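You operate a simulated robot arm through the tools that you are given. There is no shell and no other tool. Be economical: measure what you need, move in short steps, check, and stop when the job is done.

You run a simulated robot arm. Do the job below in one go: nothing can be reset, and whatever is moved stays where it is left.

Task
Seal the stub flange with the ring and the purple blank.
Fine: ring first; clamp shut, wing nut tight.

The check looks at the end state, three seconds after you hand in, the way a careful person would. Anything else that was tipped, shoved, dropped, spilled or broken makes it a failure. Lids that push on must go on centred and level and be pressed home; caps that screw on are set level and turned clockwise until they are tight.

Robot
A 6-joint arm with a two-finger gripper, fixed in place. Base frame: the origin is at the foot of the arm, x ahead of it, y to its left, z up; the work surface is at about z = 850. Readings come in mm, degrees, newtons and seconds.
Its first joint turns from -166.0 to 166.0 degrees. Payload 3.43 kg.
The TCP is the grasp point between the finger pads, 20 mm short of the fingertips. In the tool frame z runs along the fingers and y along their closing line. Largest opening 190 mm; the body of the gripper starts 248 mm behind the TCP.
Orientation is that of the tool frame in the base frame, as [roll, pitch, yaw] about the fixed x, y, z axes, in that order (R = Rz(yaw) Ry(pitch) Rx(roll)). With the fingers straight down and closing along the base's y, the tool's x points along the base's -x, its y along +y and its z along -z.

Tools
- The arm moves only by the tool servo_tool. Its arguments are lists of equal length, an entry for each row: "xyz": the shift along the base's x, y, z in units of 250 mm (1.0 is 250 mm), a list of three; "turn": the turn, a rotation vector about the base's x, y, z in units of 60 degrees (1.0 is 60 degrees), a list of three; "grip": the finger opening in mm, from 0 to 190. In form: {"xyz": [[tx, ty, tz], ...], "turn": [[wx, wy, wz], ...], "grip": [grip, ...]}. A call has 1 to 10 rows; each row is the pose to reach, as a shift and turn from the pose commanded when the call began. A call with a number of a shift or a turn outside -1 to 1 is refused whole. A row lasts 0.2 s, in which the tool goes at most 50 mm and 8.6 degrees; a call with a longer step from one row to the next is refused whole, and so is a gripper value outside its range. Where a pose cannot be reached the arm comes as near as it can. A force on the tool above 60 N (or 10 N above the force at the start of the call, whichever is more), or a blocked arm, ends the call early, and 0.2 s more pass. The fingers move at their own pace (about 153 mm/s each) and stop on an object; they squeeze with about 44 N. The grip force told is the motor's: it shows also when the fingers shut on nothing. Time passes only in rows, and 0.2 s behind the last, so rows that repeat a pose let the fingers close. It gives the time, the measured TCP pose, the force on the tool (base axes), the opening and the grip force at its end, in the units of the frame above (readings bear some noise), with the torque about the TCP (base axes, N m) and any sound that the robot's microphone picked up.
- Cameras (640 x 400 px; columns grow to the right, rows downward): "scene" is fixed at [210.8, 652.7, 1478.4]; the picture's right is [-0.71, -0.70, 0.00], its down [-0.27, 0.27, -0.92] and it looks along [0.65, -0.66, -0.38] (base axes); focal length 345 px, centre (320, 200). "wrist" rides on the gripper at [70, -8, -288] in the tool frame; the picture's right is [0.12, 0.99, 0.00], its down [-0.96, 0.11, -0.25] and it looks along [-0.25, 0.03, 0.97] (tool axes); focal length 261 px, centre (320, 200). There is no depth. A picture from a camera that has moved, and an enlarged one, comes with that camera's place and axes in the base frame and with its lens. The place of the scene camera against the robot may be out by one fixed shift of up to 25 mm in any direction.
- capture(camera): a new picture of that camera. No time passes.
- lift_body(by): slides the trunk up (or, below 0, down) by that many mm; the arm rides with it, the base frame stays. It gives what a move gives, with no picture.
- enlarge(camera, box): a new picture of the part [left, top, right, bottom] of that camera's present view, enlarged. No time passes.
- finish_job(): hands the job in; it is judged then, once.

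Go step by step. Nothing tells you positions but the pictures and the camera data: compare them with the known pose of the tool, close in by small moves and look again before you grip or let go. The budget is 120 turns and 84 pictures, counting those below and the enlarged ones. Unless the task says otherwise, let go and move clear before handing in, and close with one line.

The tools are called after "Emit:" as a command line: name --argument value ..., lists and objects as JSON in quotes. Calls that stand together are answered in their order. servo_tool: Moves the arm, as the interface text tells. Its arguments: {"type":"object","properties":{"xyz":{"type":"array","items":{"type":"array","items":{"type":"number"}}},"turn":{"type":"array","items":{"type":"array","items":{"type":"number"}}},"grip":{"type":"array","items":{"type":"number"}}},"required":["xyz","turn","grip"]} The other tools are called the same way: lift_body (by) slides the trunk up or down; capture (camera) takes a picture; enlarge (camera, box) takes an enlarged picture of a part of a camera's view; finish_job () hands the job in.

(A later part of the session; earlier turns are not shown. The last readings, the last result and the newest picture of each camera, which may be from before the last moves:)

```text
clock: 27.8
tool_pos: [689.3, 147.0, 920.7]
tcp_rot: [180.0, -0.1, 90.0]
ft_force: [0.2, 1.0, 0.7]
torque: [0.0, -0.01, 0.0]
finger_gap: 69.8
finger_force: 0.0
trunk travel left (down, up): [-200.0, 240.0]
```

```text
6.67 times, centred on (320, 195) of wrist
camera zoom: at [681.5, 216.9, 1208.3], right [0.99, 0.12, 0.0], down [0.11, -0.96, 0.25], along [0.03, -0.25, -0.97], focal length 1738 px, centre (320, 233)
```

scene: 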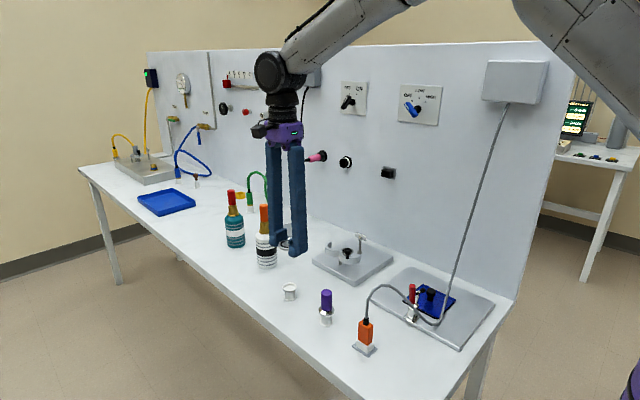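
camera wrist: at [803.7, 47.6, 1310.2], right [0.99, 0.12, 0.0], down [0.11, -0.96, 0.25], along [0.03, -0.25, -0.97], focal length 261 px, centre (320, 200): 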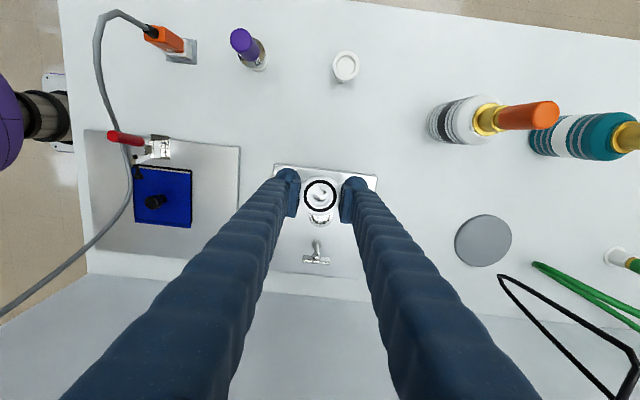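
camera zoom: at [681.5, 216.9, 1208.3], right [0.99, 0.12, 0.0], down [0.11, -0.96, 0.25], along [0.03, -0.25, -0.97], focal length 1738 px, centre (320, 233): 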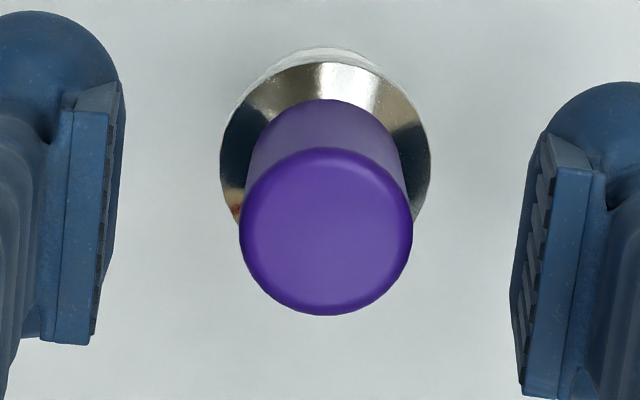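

Emit:
servo_tool --xyz '[[0.003, 0, 0], [0.003, 0, 0], [0.003, 0, 0], [0.003, 0, 0], [0.003, 0, 0]]' --turn '[[0, 0, 0], [0, 0, 0], [0, 0, 0], [0, 0, 0], [0, 0, 0]]' --grip '[60, 45, 35, 20, 15]'

Emit:
servo_tool --xyz '[[0, 0, 0.02], [0, 0, 0.08], [0, 0, 0.2], [0, 0, 0.35], [0, 0, 0.5], [0, 0, 0.5]]' --turn '[[0, 0, 0], [0, 0, 0], [0, 0, 0], [0, 0, 0], [0, 0, 0], [0, 0, 0]]' --grip '[15, 15, 15, 15, 15, 15]'

Emit:
enlarge --camera "scene" --box '[280, 210, 376, 330]'

Emit:
enlarge --camera "wrist" --box '[272, 165, 368, 225]'

```text
clock: 29.0
tool_pos: [689.5, 147.1, 921.3]
tcp_rot: [-180.0, 0.0, 90.1]
ft_force: [1.0, -1.4, -0.9]
torque: [-0.01, -0.04, -0.03]
finger_gap: 26.0
finger_force: 44.4
trunk travel left (down, up): [-200.0, 240.0]
```

```text
clock: 30.4
tool_pos: [689.9, 147.0, 1045.7]
tcp_rot: [-179.9, -0.1, 90.0]
ft_force: [0.2, -0.6, -1.5]
torque: [0.02, -0.03, 0.0]
finger_gap: 26.0
finger_force: 43.8
trunk travel left (down, up): [-200.0, 240.0]
```

```text
3.33 times, centred on (328, 270) of scene
camera zoom: at [210.8, 652.7, 1478.4], right [-0.71, -0.7, 0.0], down [-0.27, 0.27, -0.92], along [0.65, -0.66, -0.38], focal length 1151 px, centre (293, -33)
```

zoom: 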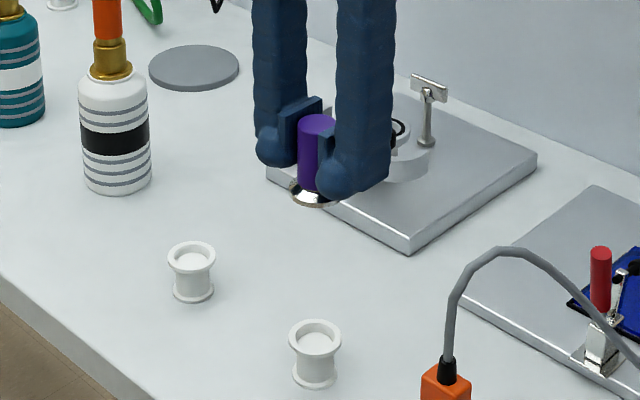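

```text
6.67 times, centred on (320, 195) of wrist
camera zoom: at [682.8, 216.0, 1333.7], right [0.99, 0.12, 0.0], down [0.12, -0.96, 0.25], along [0.03, -0.25, -0.97], focal length 1738 px, centre (320, 233)
```

zoom: 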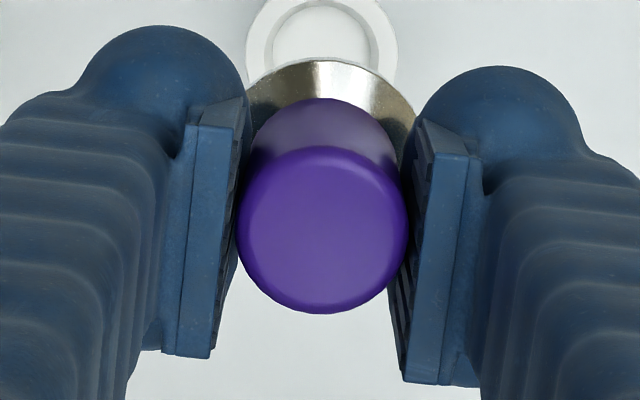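

Blank held; stand stayed. Carrying it over the ring.

Emit:
servo_tool --xyz '[[0.08, -0.14, 0], [0.16, -0.28, 0], [0.24, -0.42, 0], [0.32, -0.56, 0], [0.4, -0.7, 0], [0.47, -0.83, 0], [0.5214, -0.9208, 0], [0.5214, -0.9208, -0.12], [0.5214, -0.9208, -0.244], [0.5214, -0.9208, -0.244]]' --turn '[[0, 0, 0], [0, 0, 0], [0, 0, 0], [0, 0, 0], [0, 0, 0], [0, 0, 0], [0, 0, 0], [0, 0, 0], [0, 0, 0], [0, 0, 0]]' --grip '[15, 15, 15, 15, 15, 15, 15, 15, 15, 15]'

Emit:
enlarge --camera "scene" --box '[310, 205, 390, 265]'

Emit:
enlarge --camera "wrist" --box '[288, 160, 352, 200]'

```text
clock: 32.6
tool_pos: [820.5, -83.9, 984.4]
tcp_rot: [180.0, 0.0, 90.0]
ft_force: [0.0, -0.9, -1.2]
torque: [0.01, 0.01, 0.0]
finger_gap: 26.1
finger_force: 44.0
trunk travel left (down, up): [-200.0, 240.0]
```

```text
6.67 times, centred on (350, 235) of scene
camera zoom: at [210.8, 652.7, 1478.4], right [-0.71, -0.7, 0.0], down [-0.27, 0.27, -0.92], along [0.65, -0.66, -0.38], focal length 2302 px, centre (120, -33)
```

zoom: 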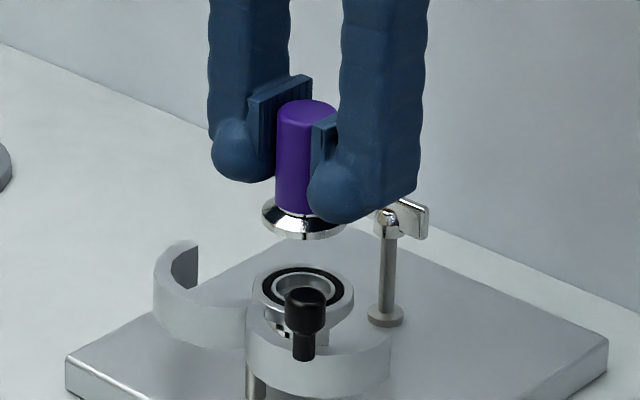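

```text
10.00 times, centred on (320, 180) of wrist
camera zoom: at [812.5, -14.2, 1273.1], right [0.99, 0.12, 0.0], down [0.12, -0.96, 0.25], along [0.03, -0.25, -0.97], focal length 2606 px, centre (320, 400)
```

zoom: 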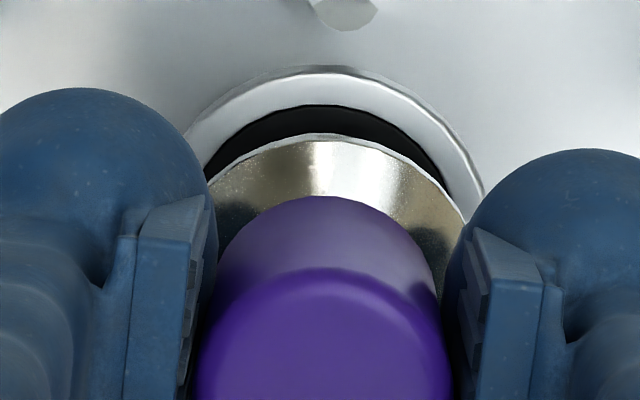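

Aligned in both views. Lowering to contact.

Emit:
servo_tool --xyz '[[0, 0, -0.05], [0, 0, -0.09], [0, 0, -0.11], [0, 0, -0.12], [0, 0, -0.13], [0, 0, -0.14], [0, 0, -0.14]]' --turn '[[0, 0, 0], [0, 0, 0], [0, 0, 0], [0, 0, 0], [0, 0, 0], [0, 0, 0], [0, 0, 0]]' --grip '[15, 15, 15, 15, 15, 15, 15]'

Emit:
enlarge --camera "scene" --box '[325, 220, 375, 260]'

```text
clock: 34.2
tool_pos: [821.9, -84.7, 950.1]
tcp_rot: [-179.9, 0.1, 90.0]
ft_force: [0.5, 1.8, 3.5]
torque: [0.0, 0.0, 0.0]
finger_gap: 26.0
finger_force: 44.0
trunk travel left (down, up): [-200.0, 240.0]
```

```text
10.00 times, centred on (350, 240) of scene
camera zoom: at [210.8, 652.7, 1478.4], right [-0.71, -0.7, 0.0], down [-0.27, 0.27, -0.92], along [0.65, -0.66, -0.38], focal length 3453 px, centre (20, -200)
```

zoom: 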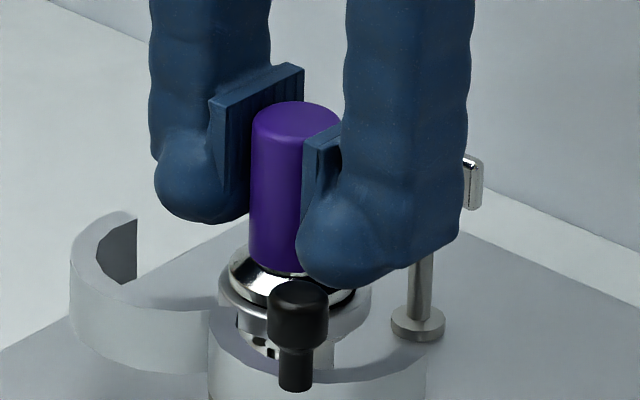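

Emit:
servo_tool --xyz '[[0, 0, -0.004], [0, 0, -0.008], [0, 0, -0.008]]' --turn '[[0, 0, 0], [0, 0, 0], [0, 0, 0]]' --grip '[15, 15, 15]'

Emit:
servo_tool --xyz '[[0, 0.006, 0], [0, 0.012, 0], [0, 0.012, 0]]' --turn '[[0, 0, 0], [0, 0, 0], [0, 0, 0]]' --grip '[15, 15, 15]'

Emit:
servo_tool --xyz '[[0, -0.01, 0], [0, -0.024, 0], [0, -0.024, 0]]' --turn '[[0, 0, 0], [0, 0, 0], [0, 0, 0]]' --grip '[15, 15, 15]'

```text
clock: 35.0
tool_pos: [820.0, -84.1, 949.1]
tcp_rot: [179.9, 0.1, 90.0]
ft_force: [2.2, -0.1, 4.4]
torque: [-0.02, -0.01, -0.01]
finger_gap: 26.2
finger_force: 44.4
trunk travel left (down, up): [-200.0, 240.0]
```

```text
clock: 35.8
tool_pos: [821.5, -80.9, 947.1]
tcp_rot: [179.9, 0.0, 89.9]
ft_force: [1.3, -8.4, 3.6]
torque: [-0.26, -0.03, 0.03]
finger_gap: 26.1
finger_force: 43.6
trunk travel left (down, up): [-200.0, 240.0]
```

```text
clock: 36.6
tool_pos: [819.9, -86.6, 947.4]
tcp_rot: [180.0, 0.0, 90.0]
ft_force: [1.4, 5.8, 6.7]
torque: [0.25, -0.04, 0.01]
finger_gap: 26.0
finger_force: 43.9
trunk travel left (down, up): [-200.0, 240.0]
```

Emit:
servo_tool --xyz '[[0, 0.012, 0], [0, 0.012, 0]]' --turn '[[0, 0, 0], [0, 0, 0]]' --grip '[15, 15]'

Emit:
enlarge --camera "scene" --box '[330, 228, 370, 258]'

Emit:
enlarge --camera "wrist" --box '[288, 160, 352, 200]'

```text
clock: 37.2
tool_pos: [821.1, -84.2, 948.2]
tcp_rot: [179.9, 0.0, 90.0]
ft_force: [1.2, -6.0, 7.0]
torque: [-0.19, 0.03, 0.0]
finger_gap: 26.2
finger_force: 43.9
trunk travel left (down, up): [-200.0, 240.0]
```

```text
13.33 times, centred on (350, 243) of scene
camera zoom: at [210.8, 652.7, 1478.4], right [-0.71, -0.7, 0.0], down [-0.27, 0.27, -0.92], along [0.65, -0.66, -0.38], focal length 4604 px, centre (-80, -373)
```

zoom: 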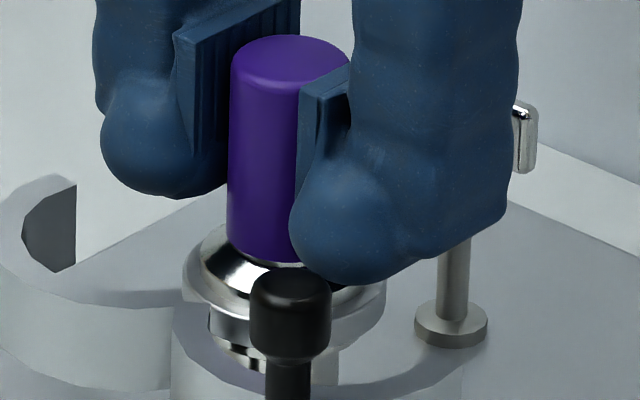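

```text
10.00 times, centred on (320, 180) of wrist
camera zoom: at [812.4, -14.4, 1236.1], right [0.99, 0.12, 0.0], down [0.11, -0.96, 0.25], along [0.03, -0.25, -0.97], focal length 2606 px, centre (320, 400)
```

zoom: 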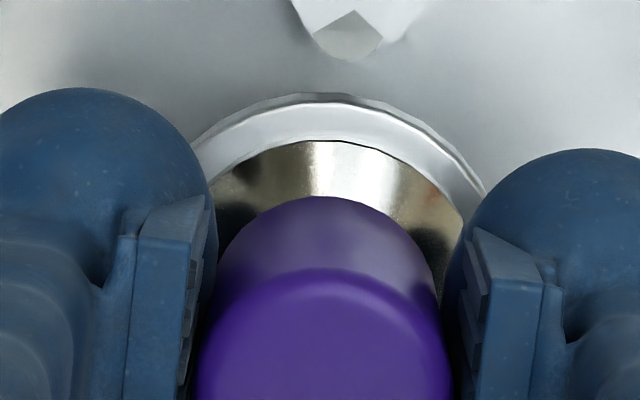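

Blank looks level and concentric on the ring. Releasing and rising.

Emit:
servo_tool --xyz '[[0, 0, 0.004], [0, 0, 0.004], [0, 0, 0.004], [0, 0, 0.06], [0, 0, 0.2], [0, 0, 0.36], [0, 0, 0.36]]' --turn '[[0, 0, 0], [0, 0, 0], [0, 0, 0], [0, 0, 0], [0, 0, 0], [0, 0, 0], [0, 0, 0]]' --grip '[30, 45, 60, 60, 60, 60, 60]'

Emit:
enlarge --camera "wrist" --box '[256, 140, 384, 220]'

Emit:
enlarge --camera "scene" --box '[315, 215, 385, 265]'

```text
clock: 38.8
tool_pos: [820.1, -82.9, 1036.7]
tcp_rot: [-179.9, 0.0, 89.9]
ft_force: [-0.2, 0.0, 0.3]
torque: [-0.02, -0.01, 0.01]
finger_gap: 60.1
finger_force: 0.0
trunk travel left (down, up): [-200.0, 240.0]
```

```text
5.00 times, centred on (320, 180) of wrist
camera zoom: at [813.0, -13.6, 1325.7], right [0.99, 0.12, 0.0], down [0.12, -0.96, 0.25], along [0.03, -0.25, -0.97], focal length 1303 px, centre (320, 300)
```

zoom: 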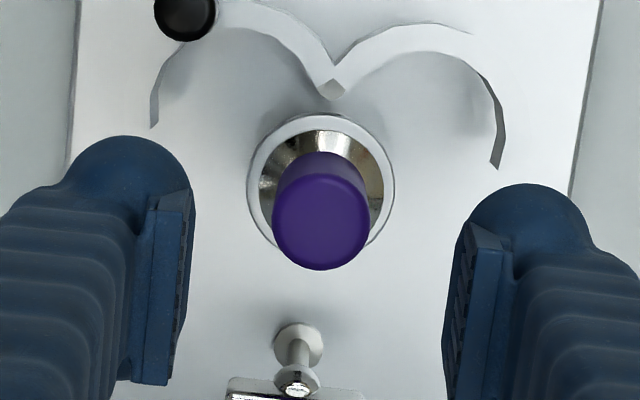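

```text
8.00 times, centred on (350, 240) of scene
camera zoom: at [210.8, 652.7, 1478.4], right [-0.71, -0.7, 0.0], down [-0.27, 0.27, -0.92], along [0.65, -0.66, -0.38], focal length 2762 px, centre (80, -120)
```

zoom: 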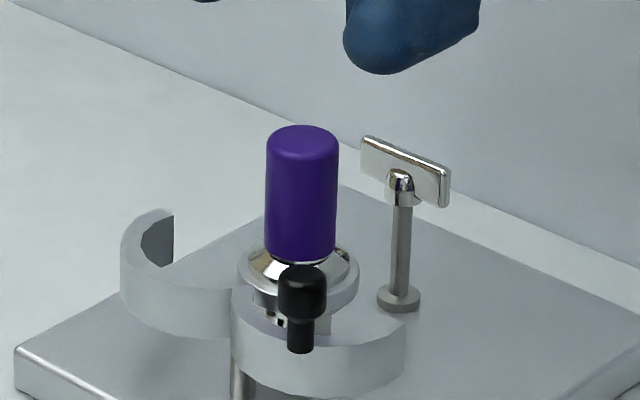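

Both parts are stacked properly. Now the clamp: I'll close the fingers, turn the tool ~−25° and come down behind the black knob at about (775, −33), to push it round the hinge.

Emit:
servo_tool --xyz '[[-0.03, 0.1, 0], [-0.06, 0.2, 0], [-0.118, 0.331, 0], [-0.118, 0.331, -0.1], [-0.118, 0.331, -0.2], [-0.118, 0.331, -0.3], [-0.118, 0.331, -0.372], [-0.118, 0.331, -0.372]]' --turn '[[0, 0, -0.12], [0, 0, -0.24], [0, 0, -0.36], [0, 0, -0.42], [0, 0, -0.42], [0, 0, -0.42], [0, 0, -0.42], [0, 0, -0.42]]' --grip '[30, 0, 0, 0, 0, 0, 0, 0]'

Emit:
enlarge --camera "wrist" --box '[240, 140, 400, 240]'

Emit:
enlarge --camera "scene" --box '[300, 205, 390, 270]'

```text
clock: 40.6
tool_pos: [791.1, -0.7, 945.6]
tcp_rot: [180.0, 0.1, 64.8]
ft_force: [-0.5, -0.1, 0.1]
torque: [0.01, -0.01, 0.03]
finger_gap: 0.0
finger_force: 34.5
trunk travel left (down, up): [-200.0, 240.0]
```

```text
4.00 times, centred on (320, 190) of wrist
camera zoom: at [814.2, 66.5, 1233.4], right [0.95, -0.32, 0.0], down [-0.31, -0.92, 0.25], along [-0.08, -0.23, -0.97], focal length 1043 px, centre (320, 240)
```

zoom: 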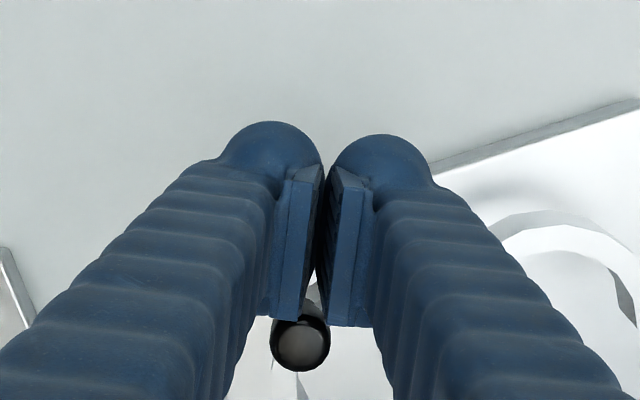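

```text
6.15 times, centred on (345, 238) of scene
camera zoom: at [210.8, 652.7, 1478.4], right [-0.71, -0.7, 0.0], down [-0.27, 0.27, -0.92], along [0.65, -0.66, -0.38], focal length 2125 px, centre (166, -31)
```

zoom: 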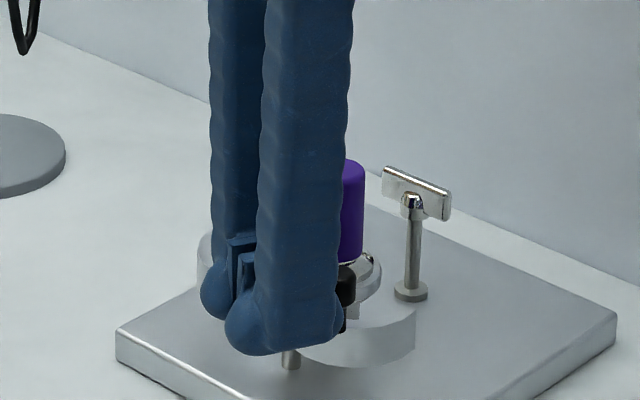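

The fingers sit just behind the knob. Pushing along an arc about the hinge (820, −55) with the tool turning along, first ~40°.

Emit:
servo_tool --xyz '[[-0.0486, -0.015, 0], [-0.0746, -0.0402, 0], [-0.097, -0.0686, 0], [-0.1154, -0.1002, 0], [-0.129, -0.1338, 0]]' --turn '[[0, 0, 0.1333], [0, 0, 0.2667], [0, 0, 0.4], [0, 0, 0.5333], [0, 0, 0.6667]]' --grip '[0, 0, 0, 0, 0]'

Emit:
capture --camera "wrist"

Emit:
enlarge --camera "scene" --box '[300, 205, 390, 270]'

```text
clock: 41.8
tool_pos: [758.4, -33.9, 945.2]
tcp_rot: [-179.8, 0.0, 104.9]
ft_force: [0.3, 0.2, 0.5]
torque: [0.02, 0.01, 0.03]
finger_gap: 0.0
finger_force: 34.8
trunk travel left (down, up): [-200.0, 240.0]
```

```text
30 pictures are left
camera wrist: at [733.3, 31.2, 1233.4], right [0.93, 0.37, 0.0], down [0.36, -0.9, 0.25], along [0.09, -0.23, -0.97], focal length 261 px, centre (320, 200)
```

wrist: 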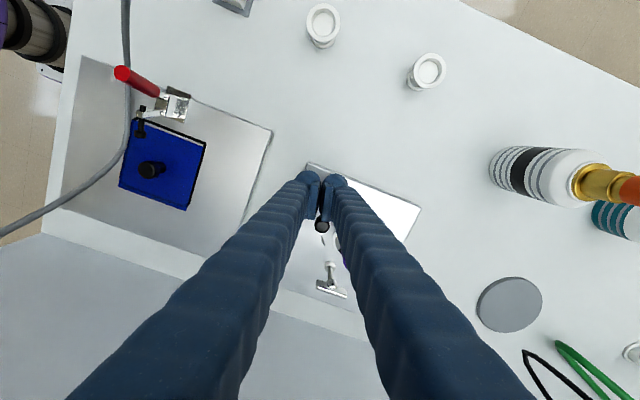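

```text
6.15 times, centred on (345, 238) of scene
camera zoom: at [210.8, 652.7, 1478.4], right [-0.71, -0.7, 0.0], down [-0.27, 0.27, -0.92], along [0.65, -0.66, -0.38], focal length 2125 px, centre (166, -31)
```

zoom: 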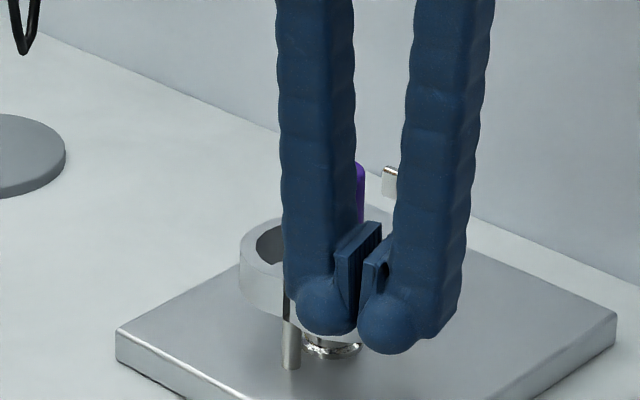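

The jaws move together. Continuing the arc.

Emit:
servo_tool --xyz '[[-0.0092, -0.0352, 0], [-0.0128, -0.0712, 0], [-0.012, -0.1076, 0], [-0.0056, -0.1432, 0], [-0.0008, -0.1608, 0]]' --turn '[[0, 0, 0.1333], [0, 0, 0.2667], [0, 0, 0.4], [0, 0, 0.5333], [0, 0, 0.6]]' --grip '[0, 0, 0, 0, 0]'

Emit:
enlarge --camera "wrist" --box '[260, 150, 420, 250]'

Emit:
enlarge --camera "scene" --box '[300, 205, 390, 270]'

```text
clock: 43.0
tool_pos: [755.6, -72.0, 944.7]
tcp_rot: [-179.9, -0.2, 141.0]
ft_force: [-14.4, 27.6, -1.7]
torque: [0.31, 0.06, 0.59]
finger_gap: 0.0
finger_force: 34.5
trunk travel left (down, up): [-200.0, 240.0]
```

```text
4.00 times, centred on (340, 200) of wrist
camera zoom: at [697.4, -33.9, 1233.0], right [0.53, 0.85, 0.0], down [0.82, -0.52, 0.24], along [0.2, -0.13, -0.97], focal length 1043 px, centre (240, 200)
```

zoom: 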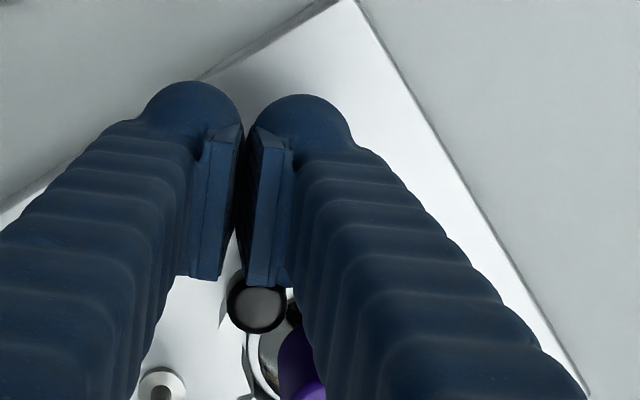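

```text
6.15 times, centred on (345, 238) of scene
camera zoom: at [210.8, 652.7, 1478.4], right [-0.71, -0.7, 0.0], down [-0.27, 0.27, -0.92], along [0.65, -0.66, -0.38], focal length 2125 px, centre (166, -31)
```

zoom: 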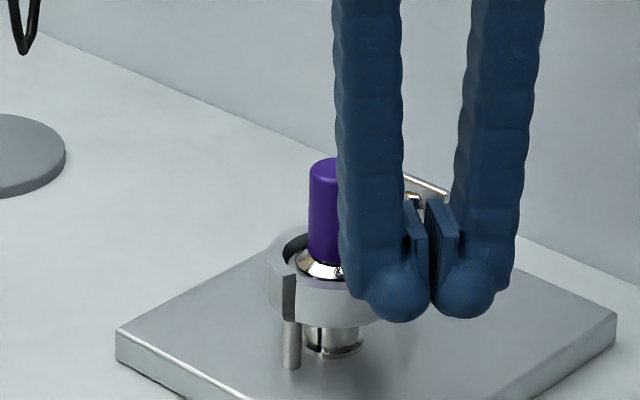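

Resistance of ~31 N now: the jaws may be shut. Backing off and looking.

Emit:
servo_tool --xyz '[[-0.03, 0.05, 0], [-0.06, 0.1, 0.05], [-0.06, 0.15, 0.2], [-0.06, 0.2, 0.35], [-0.06, 0.25, 0.45], [-0.06, 0.25, 0.45]]' --turn '[[0, 0, 0], [0, 0, 0], [0, 0, -0.13], [0, 0, -0.26], [0, 0, -0.39], [0, 0, -0.39]]' --grip '[0, 0, 0, 0, 0, 0]'

Emit:
capture --camera "wrist"

Emit:
enlarge --camera "scene" --box '[310, 215, 390, 275]'

```text
clock: 44.4
tool_pos: [743.3, -12.0, 1057.1]
tcp_rot: [-179.9, 0.0, 117.2]
ft_force: [0.0, -0.7, 0.0]
torque: [-0.03, -0.01, -0.01]
finger_gap: 0.2
finger_force: 34.5
trunk travel left (down, up): [-200.0, 240.0]
```

```text
26 pictures are left
camera wrist: at [704.4, 46.6, 1345.1], right [0.83, 0.56, 0.0], down [0.54, -0.8, 0.25], along [0.14, -0.21, -0.97], focal length 261 px, centre (320, 200)
```

wrist: 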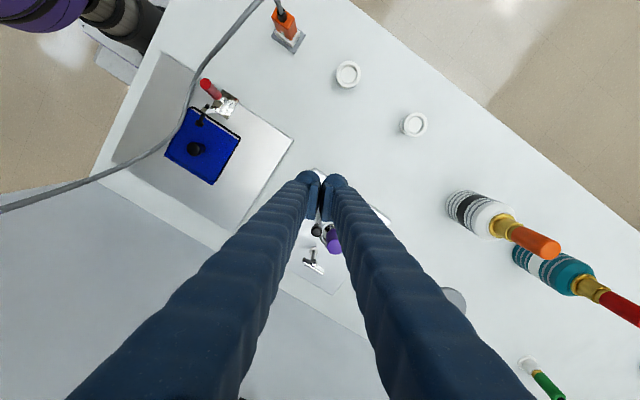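

```text
6.67 times, centred on (350, 245) of scene
camera zoom: at [210.8, 652.7, 1478.4], right [-0.71, -0.7, 0.0], down [-0.27, 0.27, -0.92], along [0.65, -0.66, -0.38], focal length 2302 px, centre (120, -100)
```

zoom: 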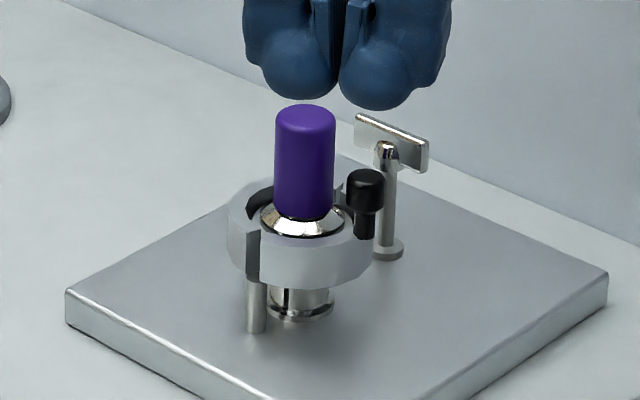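

Emit:
servo_tool --xyz '[[0.07, -0.04, 0], [0.14, -0.08, 0], [0.21, -0.12, 0], [0.28, -0.16, 0], [0.36, -0.2, 0], [0.44, -0.24, 0], [0.52, -0.28, 0], [0.584, -0.32, 0], [0.584, -0.32, 0]]' --turn '[[0, 0, 0.13], [0, 0, 0.26], [0, 0, 0.39], [0, 0, 0.52], [0, 0, 0.65], [0, 0, 0.78], [0, 0, 0.9], [0, 0, 1.0], [0, 0, 1.0]]' --grip '[0, 0, 0, 0, 0, 0, 0, 0, 0]'

Emit:
enlarge --camera "wrist" --box '[240, 70, 400, 170]'

```text
clock: 46.4
tool_pos: [890.6, -92.8, 1057.1]
tcp_rot: [180.0, -0.1, 177.4]
ft_force: [0.2, -1.0, -0.7]
torque: [-0.01, 0.05, 0.02]
finger_gap: 0.0
finger_force: 33.9
trunk travel left (down, up): [-200.0, 240.0]
```

```text
4.00 times, centred on (320, 120) of wrist
camera zoom: at [819.5, -98.3, 1345.7], right [-0.07, 1.0, 0.0], down [0.97, 0.07, 0.25], along [0.25, 0.02, -0.97], focal length 1043 px, centre (320, 520)
```

zoom: 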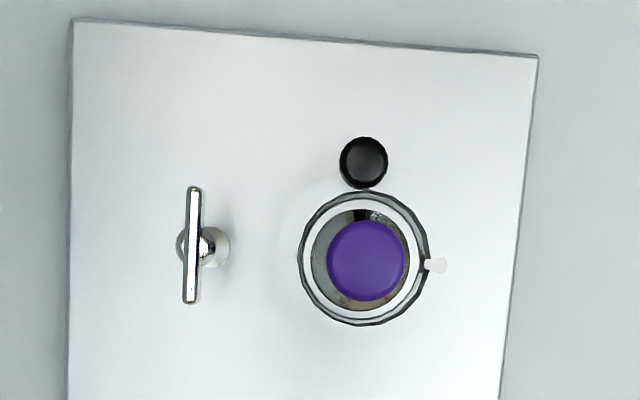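

The jaws form a full circle around the joint. Now I inspect the wing nut more closely.

Emit:
enlarge --camera "scene" --box '[350, 222, 382, 254]'

Emit:
enlarge --camera "wrist" --box '[276, 110, 356, 160]'

```text
12.50 times, centred on (366, 238) of scene
camera zoom: at [210.8, 652.7, 1478.4], right [-0.71, -0.7, 0.0], down [-0.27, 0.27, -0.92], along [0.65, -0.66, -0.38], focal length 4316 px, centre (-255, -275)
```

zoom: 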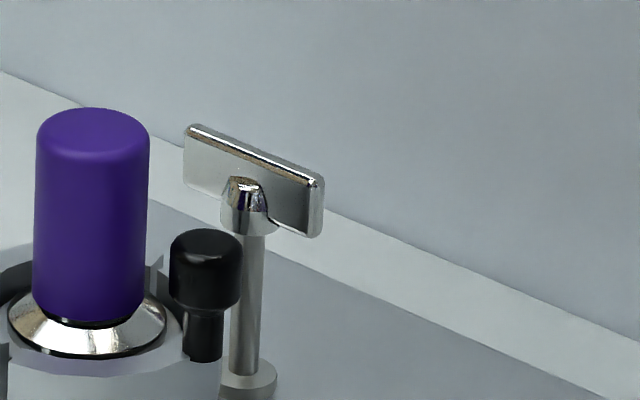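

```text
8.00 times, centred on (316, 135) of wrist
camera zoom: at [819.5, -98.3, 1345.7], right [-0.07, 1.0, 0.0], down [0.97, 0.07, 0.25], along [0.25, 0.02, -0.97], focal length 2085 px, centre (352, 720)
```

zoom: 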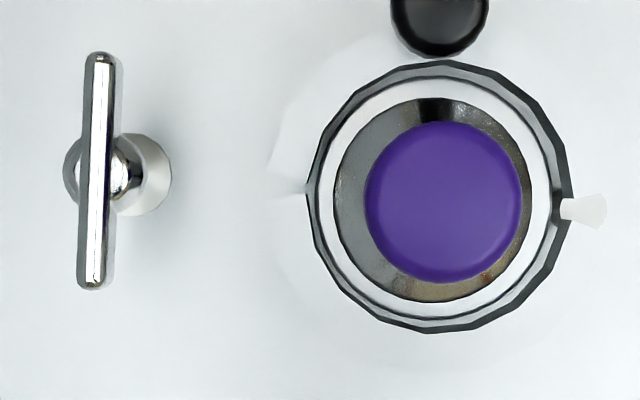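

Wing nut axis ≈ (820, −145), wings lying along x, thin in y. I'll come over it with the fingers closing along y, slightly open.

Emit:
servo_tool --xyz '[[-0.07, -0.05, 0], [-0.14, -0.1, 0], [-0.21, -0.15, 0], [-0.2764, -0.2128, 0], [-0.2764, -0.2128, -0.13], [-0.2764, -0.2128, -0.27], [-0.2764, -0.2128, -0.27]]' --turn '[[0, 0, 0.035], [0, 0, 0.07], [0, 0, 0.07], [0, 0, 0.07], [0, 0, 0.07], [0, 0, 0.07], [0, 0, 0.07]]' --grip '[20, 36, 36, 36, 36, 36, 36]'

Emit:
enlarge --camera "scene" --box '[330, 205, 400, 255]'

Emit:
enlarge --camera "wrist" --box '[272, 160, 368, 220]'

```text
clock: 48.0
tool_pos: [819.6, -145.7, 989.6]
tcp_rot: [-180.0, 0.0, -178.3]
ft_force: [-0.6, 0.7, 0.5]
torque: [0.0, 0.01, 0.01]
finger_gap: 36.2
finger_force: 0.0
trunk travel left (down, up): [-200.0, 240.0]
```

```text
8.00 times, centred on (365, 230) of scene
camera zoom: at [210.8, 652.7, 1478.4], right [-0.71, -0.7, 0.0], down [-0.27, 0.27, -0.92], along [0.65, -0.66, -0.38], focal length 2762 px, centre (-40, -40)
```

zoom: 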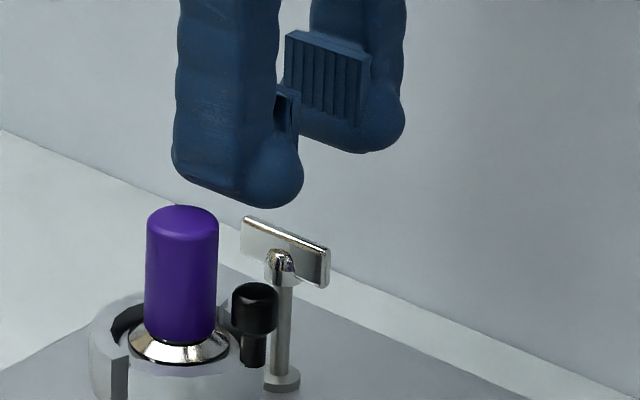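

```text
6.67 times, centred on (320, 190) of wrist
camera zoom: at [750.4, -156.5, 1277.4], right [-0.15, 0.99, 0.0], down [0.96, 0.14, 0.25], along [0.24, 0.04, -0.97], focal length 1738 px, centre (320, 267)
```

zoom: 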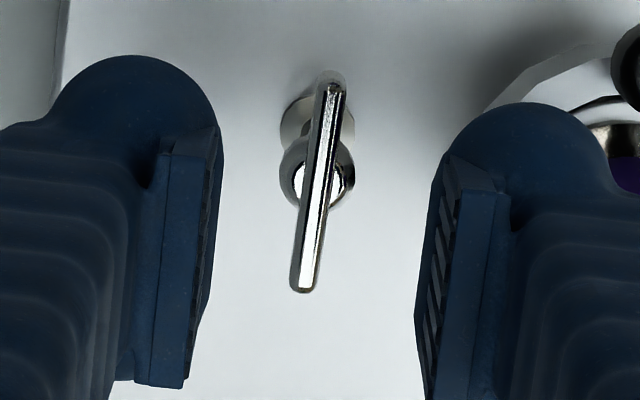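

Wing top is at about z 945; I narrow the opening to 18 mm, drop to grip only the upper half of the wings, and close.

Emit:
servo_tool --xyz '[[0, 0, 0], [0, 0, -0.06], [0, 0, -0.12], [0, 0, -0.148], [0, 0, -0.148]]' --turn '[[0, 0, 0], [0, 0, 0], [0, 0, 0], [0, 0, 0], [0, 0, 0]]' --grip '[18, 18, 18, 18, 18]'

Emit:
enlarge --camera "wrist" --box '[272, 160, 368, 220]'

Emit:
servo_tool --xyz '[[0, 0, 0], [0, 0, 0], [0, 0, 0]]' --turn '[[0, 0, 0], [0, 0, 0], [0, 0, 0]]' --grip '[8, 0, 0]'

```text
clock: 49.2
tool_pos: [819.4, -145.3, 953.4]
tcp_rot: [180.0, 0.0, -178.4]
ft_force: [0.0, -0.2, -0.8]
torque: [0.0, 0.01, 0.01]
finger_gap: 18.0
finger_force: 0.0
trunk travel left (down, up): [-200.0, 240.0]
```

```text
6.67 times, centred on (320, 190) of wrist
camera zoom: at [750.9, -156.0, 1241.4], right [-0.15, 0.99, 0.0], down [0.96, 0.14, 0.25], along [0.24, 0.04, -0.97], focal length 1738 px, centre (320, 267)
```

zoom: 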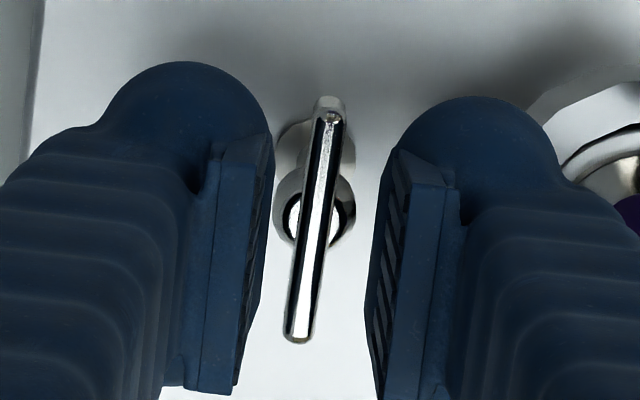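

```text
clock: 50.0
tool_pos: [820.5, -145.6, 956.8]
tcp_rot: [-179.8, 0.2, -178.3]
ft_force: [1.7, -6.3, 22.1]
torque: [-0.18, -0.16, -0.11]
finger_gap: 5.9
finger_force: 34.6
trunk travel left (down, up): [-200.0, 240.0]
```

Wings gripped (5.9 mm). The dome pushed the pads up ~3 mm, so I relieve that and start turning clockwise.

Emit:
servo_tool --xyz '[[0, 0, 0.012], [0, 0, 0.012], [0, 0, 0.012], [0, 0, 0.012], [0, 0, 0.012], [0, 0, 0.012]]' --turn '[[0, 0, 0], [0, 0, -0.1], [0, 0, -0.2], [0, 0, -0.3], [0, 0, -0.4], [0, 0, -0.5]]' --grip '[0, 0, 0, 0, 0, 0]'

Emit:
enlarge --camera "wrist" --box '[256, 150, 384, 230]'

```text
clock: 51.4
tool_pos: [819.3, -145.1, 956.5]
tcp_rot: [-179.9, -0.1, 151.5]
ft_force: [-2.7, -8.7, 4.8]
torque: [-0.18, 0.02, 0.04]
finger_gap: 0.3
finger_force: 34.3
trunk travel left (down, up): [-200.0, 240.0]
```

```text
5.00 times, centred on (320, 190) of wrist
camera zoom: at [754.5, -120.1, 1244.3], right [0.37, 0.93, 0.0], down [0.9, -0.36, 0.25], along [0.23, -0.09, -0.97], focal length 1303 px, centre (320, 250)
```

zoom: 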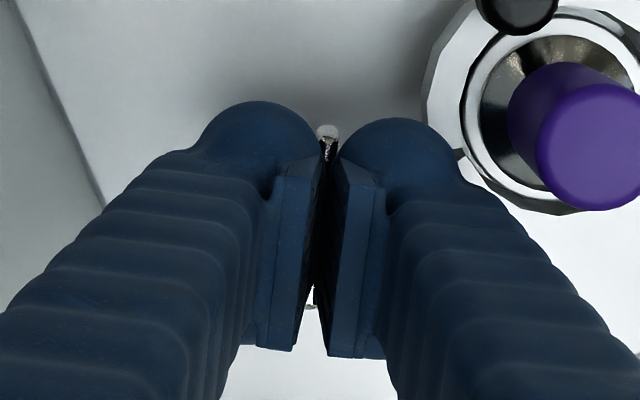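

The pads slid over the rounded wing top, though the wing turned along. I'll reopen, go ~10 mm deeper, and regrip.

Emit:
servo_tool --xyz '[[0, 0, 0.012], [0, 0, 0.012], [0, 0, -0.02], [0, 0, -0.044], [0, 0, -0.044], [0, 0, -0.044], [0, 0, -0.044]]' --turn '[[0, 0, 0], [0, 0, 0], [0, 0, 0], [0, 0, 0], [0, 0, 0], [0, 0, 0], [0, 0, 0]]' --grip '[10, 18, 18, 18, 10, 0, 0]'

Emit:
enlarge --camera "scene" --box '[330, 205, 400, 255]'

```text
clock: 53.0
tool_pos: [820.3, -146.3, 945.8]
tcp_rot: [-179.9, -0.1, 151.6]
ft_force: [-2.4, -10.3, -1.6]
torque: [-0.19, -0.15, -0.04]
finger_gap: 5.9
finger_force: 39.5
trunk travel left (down, up): [-200.0, 240.0]
```

```text
8.00 times, centred on (365, 230) of scene
camera zoom: at [210.8, 652.7, 1478.4], right [-0.71, -0.7, 0.0], down [-0.27, 0.27, -0.92], along [0.65, -0.66, -0.38], focal length 2762 px, centre (-40, -40)
```

zoom: 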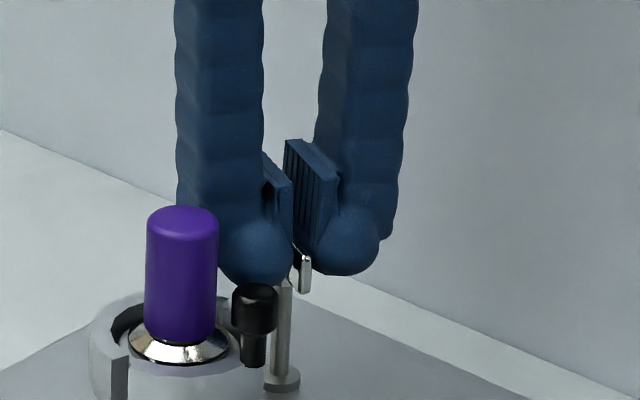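

Firm grip on the wings now. Turning clockwise.

Emit:
servo_tool --xyz '[[0, -0.005, 0], [0, -0.005, 0], [0, -0.005, 0], [0, -0.005, 0], [0, -0.005, 0], [0, -0.005, 0], [0, -0.005, 0], [0, -0.005, 0]]' --turn '[[0, 0, -0.12], [0, 0, -0.24], [0, 0, -0.36], [0, 0, -0.48], [0, 0, -0.6], [0, 0, -0.72], [0, 0, -0.84], [0, 0, -0.96]]' --grip '[0, 0, 0, 0, 0, 0, 0, 0]'

```text
clock: 54.8
tool_pos: [819.7, -146.3, 946.5]
tcp_rot: [-179.8, 0.0, 93.8]
ft_force: [-8.9, -3.7, -1.3]
torque: [-0.1, 0.05, 0.03]
finger_gap: 6.1
finger_force: 39.0
trunk travel left (down, up): [-200.0, 240.0]
```

Emit:
servo_tool --xyz '[[-0.004, 0, 0], [-0.004, 0, 0], [-0.004, 0, 0], [-0.004, 0, 0], [-0.004, 0, 0], [-0.004, 0, 0], [-0.004, 0, 0], [-0.004, 0, 0]]' --turn '[[0, 0, -0.12], [0, 0, -0.24], [0, 0, -0.36], [0, 0, -0.48], [0, 0, -0.6], [0, 0, -0.72], [0, 0, -0.84], [0, 0, -0.96]]' --grip '[0, 0, 0, 0, 0, 0, 0, 0]'

Emit:
servo_tool --xyz '[[0, 0, 0], [0, 0, 0], [0, 0, 0], [0, 0, 0], [0, 0, 0], [0, 0, 0], [0, 0, 0], [0, 0, 0]]' --turn '[[0, 0, -0.12], [0, 0, -0.24], [0, 0, -0.36], [0, 0, -0.48], [0, 0, -0.6], [0, 0, -0.72], [0, 0, -0.84], [0, 0, -0.96]]' --grip '[0, 0, 0, 0, 0, 0, 0, 0]'

```text
clock: 56.6
tool_pos: [819.2, -145.7, 944.8]
tcp_rot: [-180.0, 0.0, 36.2]
ft_force: [-3.5, -2.5, -0.5]
torque: [0.05, -0.06, -0.01]
finger_gap: 5.9
finger_force: 39.2
trunk travel left (down, up): [-200.0, 240.0]
```

```text
clock: 58.1
tool_pos: [818.7, -146.9, 944.1]
tcp_rot: [-177.9, -0.4, -6.1]
ft_force: [3.3, 10.3, -7.2]
torque: [-0.02, -0.93, 1.0]
finger_gap: 7.7
finger_force: 41.2
out of reach, approached as far as the arm can: row 6, 7
trunk travel left (down, up): [-200.0, 240.0]
stopped in row 7: the force on the tool passed its limit at 74 N (the readings are from after the stop); the commanded pose is now the measured one
```

The arm reached its wrist limit near yaw −6° just as the torque rose to 1 N·m. I release, rise, and go back half a turn to regrip (wings are symmetric).

Emit:
servo_tool --xyz '[[0, 0, 0], [0, 0, 0], [0, 0, 0.05], [0, 0, 0.15], [0, 0, 0.15]]' --turn '[[0, 0, 0], [0, 0, 0], [-0.035, 0.006, 0.05], [-0.035, 0.006, 0.1], [-0.035, 0.006, 0.1]]' --grip '[12, 20, 20, 20, 20]'

Emit:
enlarge --camera "wrist" --box '[256, 130, 384, 210]'

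```text
clock: 59.3
tool_pos: [818.6, -151.0, 983.6]
tcp_rot: [-179.9, -0.2, -0.2]
ft_force: [0.4, -0.9, -0.3]
torque: [0.0, 0.01, 0.03]
finger_gap: 20.1
finger_force: 0.0
trunk travel left (down, up): [-200.0, 240.0]
```

```text
5.00 times, centred on (320, 170) of wrist
camera zoom: at [889.0, -143.1, 1271.4], right [0.12, -0.99, 0.0], down [-0.96, -0.11, 0.25], along [-0.24, -0.03, -0.97], focal length 1303 px, centre (320, 350)
```

zoom: 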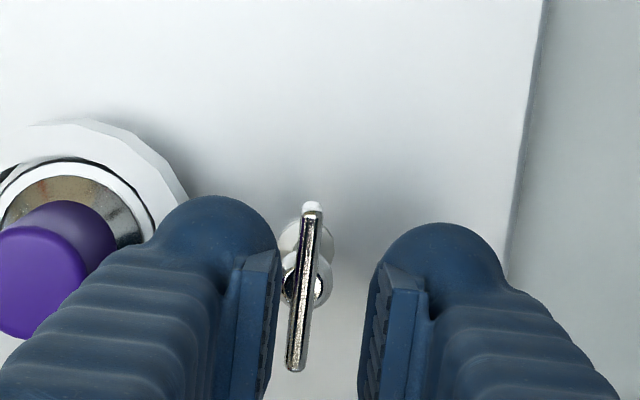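

Emit:
servo_tool --xyz '[[0, 0.01, 0.03], [0, 0.016, 0.06], [0, 0.016, 0.06], [0, 0.016, 0.06], [0, 0.016, 0.06], [0, 0.016, 0.06], [0, 0.016, 0.06], [0, 0.016, 0.06]]' --turn '[[0, 0, 0.125], [0, 0, 0.25], [0, 0, 0.375], [0, 0, 0.5], [0, 0, 0.625], [0, 0, 0.75], [0, 0, 0.875], [0, 0, 1.0]]' --grip '[18, 18, 18, 18, 18, 18, 18, 18]'

Emit:
servo_tool --xyz '[[0, 0, 0], [0, 0, 0], [0, 0, 0], [0, 0, 0], [0, 0, 0], [0, 0, 0], [0, 0, 0], [0, 0, 0]]' --turn '[[0, 0, 0.125], [0, 0, 0.25], [0, 0, 0.375], [0, 0, 0.5], [0, 0, 0.625], [0, 0, 0.75], [0, 0, 0.875], [0, 0, 1.0]]' --grip '[18, 18, 18, 18, 18, 18, 18, 18]'

Emit:
servo_tool --xyz '[[0, 0, 0], [0, 0, 0], [0, 0, 0], [0, 0, 0], [0, 0, 0], [0, 0, 0], [0, 0, 0], [0, 0, 0]]' --turn '[[0, 0, 0.125], [0, 0, 0.25], [0, 0, 0.375], [0, 0, 0.5], [0, 0, 0.625], [0, 0, 0.75], [0, 0, 0.875], [0, 0, 1.0]]' --grip '[18, 18, 18, 18, 18, 18, 18, 18]'

Emit:
enlarge --camera "wrist" --box '[256, 130, 384, 210]'

```text
clock: 61.1
tool_pos: [818.1, -145.8, 998.5]
tcp_rot: [-179.8, -0.2, 60.0]
ft_force: [0.2, 0.3, -0.1]
torque: [0.01, -0.05, 0.0]
finger_gap: 18.2
finger_force: 0.0
trunk travel left (down, up): [-200.0, 240.0]
```

```text
clock: 62.9
tool_pos: [818.9, -145.5, 998.0]
tcp_rot: [-179.9, -0.2, 120.0]
ft_force: [-1.1, 0.1, 0.3]
torque: [0.03, -0.03, 0.04]
finger_gap: 18.0
finger_force: 0.1
trunk travel left (down, up): [-200.0, 240.0]
```

```text
clock: 64.7
tool_pos: [817.6, -145.0, 996.2]
tcp_rot: [180.0, -0.1, -180.0]
ft_force: [-0.8, 0.3, 0.4]
torque: [0.04, -0.02, -0.03]
finger_gap: 17.7
finger_force: 0.1
trunk travel left (down, up): [-200.0, 240.0]
```

```text
5.00 times, centred on (320, 170) of wrist
camera zoom: at [749.5, -154.5, 1286.3], right [-0.12, 0.99, 0.0], down [0.96, 0.11, 0.24], along [0.24, 0.03, -0.97], focal length 1303 px, centre (320, 350)
```

zoom: 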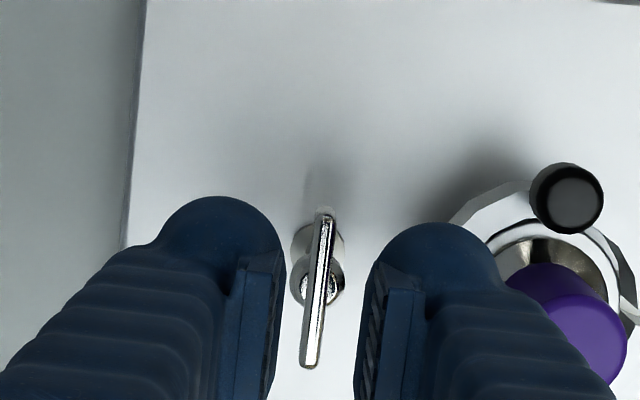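

Aligned with the wings again (within ~1 mm). Descending, regripping and applying clockwise torque to test tightness.

Emit:
servo_tool --xyz '[[0.004, -0.004, -0.1], [0.004, -0.004, -0.18], [0.004, -0.004, -0.212], [0.004, -0.004, -0.212], [0.004, -0.004, -0.212], [0.004, -0.004, -0.212]]' --turn '[[0, 0, 0], [0, 0, 0], [0, 0, 0], [0, 0, 0], [0, 0, 0], [0, 0, 0]]' --grip '[18, 18, 18, 10, 0, 0]'

Emit:
servo_tool --xyz '[[0, 0, 0], [0, 0, 0], [0, 0, 0], [0, 0, 0], [0, 0, 0]]' --turn '[[0, 0, -0.06], [0, 0, -0.12], [0, 0, -0.18], [0, 0, -0.24], [0, 0, -0.24]]' --grip '[0, 0, 0, 0, 0]'

```text
clock: 66.1
tool_pos: [818.8, -146.3, 944.7]
tcp_rot: [-179.9, -0.3, 179.8]
ft_force: [-0.4, 0.5, 0.5]
torque: [-0.01, -0.16, 0.08]
finger_gap: 5.8
finger_force: 39.2
trunk travel left (down, up): [-200.0, 240.0]
```

```text
clock: 67.3
tool_pos: [818.1, -145.9, 945.1]
tcp_rot: [-180.0, -0.1, 165.5]
ft_force: [-1.0, 3.1, 0.7]
torque: [0.03, 0.18, 1.7]
finger_gap: 11.7
finger_force: 44.9
trunk travel left (down, up): [-200.0, 240.0]
```

Wing holds against 1.7 N·m: it is tight. Backing off the twist, releasing, rising, and moving clear to view everything.

Emit:
servo_tool --xyz '[[0, 0, 0], [0, 0, 0], [0, 0, 0], [0, 0, 0], [0, 0, 0.1], [0, 0, 0.25], [0.1, 0.04, 0.42], [0.28, 0.1, 0.45], [0.28, 0.1, 0.45]]' --turn '[[0, 0, 0.12], [0, 0, 0.23], [0, 0, 0.23], [0, 0, 0.23], [0, 0, 0.23], [0, 0, 0.23], [0, 0, 0.23], [0, 0, 0.23], [0, 0, 0.23]]' --grip '[0, 4, 14, 18, 18, 18, 18, 18, 18]'

Emit:
enlarge --camera "wrist" --box '[260, 80, 388, 160]'

Emit:
enlarge --camera "scene" --box '[315, 220, 385, 270]'

```text
refused: row 7 steps farther than a row can; nothing moved
```

```text
5.00 times, centred on (324, 120) of wrist
camera zoom: at [750.0, -137.4, 1233.5], right [0.13, 0.99, 0.0], down [0.96, -0.13, 0.24], along [0.24, -0.03, -0.97], focal length 1303 px, centre (300, 600)
```

zoom: 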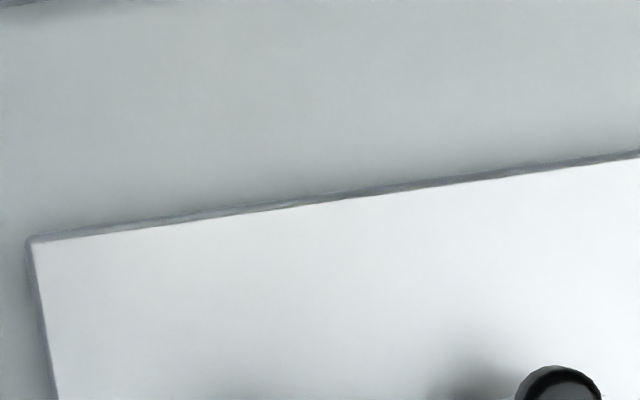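

```text
8.00 times, centred on (350, 245) of scene
camera zoom: at [210.8, 652.7, 1478.4], right [-0.71, -0.7, 0.0], down [-0.27, 0.27, -0.92], along [0.65, -0.66, -0.38], focal length 2762 px, centre (80, -160)
```

zoom: 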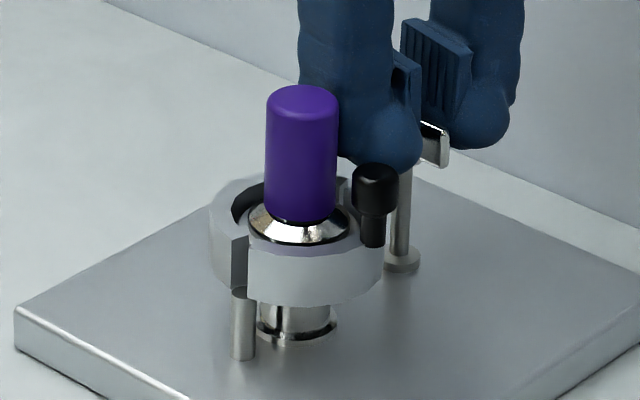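

The last move was refused for one long row; resending with smaller steps.

Emit:
servo_tool --xyz '[[0, 0, 0], [0, 0, 0], [0, 0, 0], [0, 0, 0], [0, 0, 0.1], [0, 0, 0.25], [0, 0, 0.42], [0.12, 0.06, 0.45], [0.28, 0.1, 0.45], [0.28, 0.1, 0.45]]' --turn '[[0, 0, 0.12], [0, 0, 0.23], [0, 0, 0.23], [0, 0, 0.23], [0, 0, 0.23], [0, 0, 0.23], [0, 0, 0.23], [0, 0, 0.23], [0, 0, 0.23], [0, 0, 0.23]]' --grip '[0, 4, 14, 18, 18, 18, 18, 18, 18, 18]'

Emit:
enlarge --camera "wrist" --box '[280, 100, 376, 160]'

```text
clock: 69.5
tool_pos: [888.6, -120.9, 1058.3]
tcp_rot: [180.0, -0.2, 179.1]
ft_force: [-0.2, -0.1, -0.7]
torque: [0.03, -0.02, -0.03]
finger_gap: 18.2
finger_force: 0.2
trunk travel left (down, up): [-200.0, 240.0]
```

```text
6.67 times, centred on (328, 130) of wrist
camera zoom: at [819.3, -129.8, 1347.2], right [-0.11, 0.99, 0.0], down [0.96, 0.1, 0.24], along [0.24, 0.03, -0.97], focal length 1738 px, centre (267, 667)
```

zoom: 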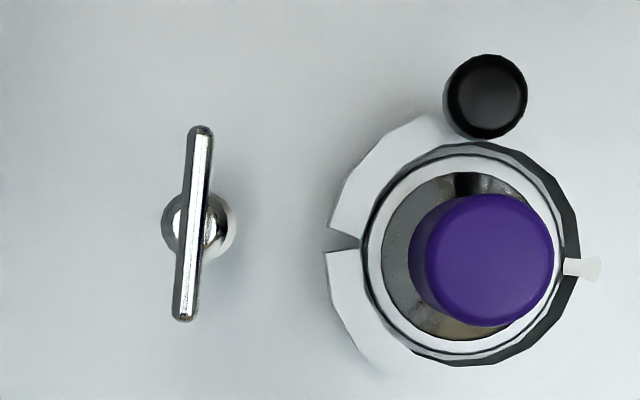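

Emit:
enlarge --camera "wrist" --box '[322, 124, 346, 148]'

Emit:
enlarge --camera "scene" --box '[326, 226, 374, 266]'

```text
16.00 times, centred on (334, 136) of wrist
camera zoom: at [819.3, -129.8, 1347.2], right [-0.11, 0.99, 0.0], down [0.96, 0.1, 0.24], along [0.24, 0.03, -0.97], focal length 4170 px, centre (96, 1224)
```

zoom: 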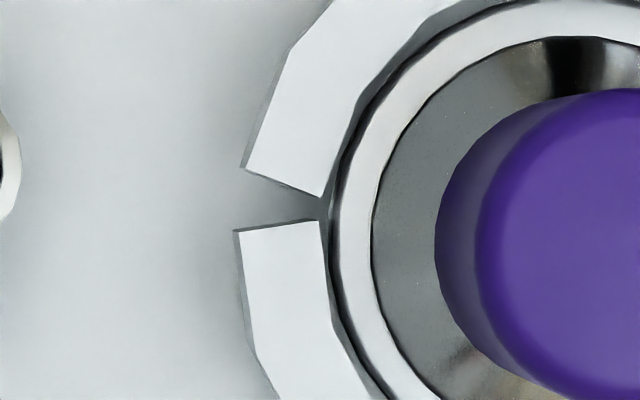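

```text
10.00 times, centred on (350, 246) of scene
camera zoom: at [210.8, 652.7, 1478.4], right [-0.71, -0.7, 0.0], down [-0.27, 0.27, -0.92], along [0.65, -0.66, -0.38], focal length 3453 px, centre (20, -260)
```

zoom: 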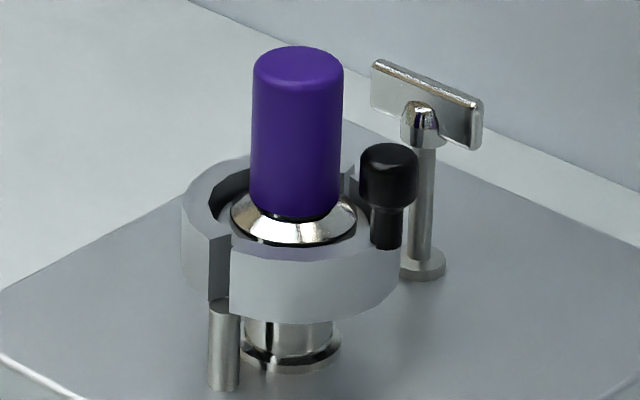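

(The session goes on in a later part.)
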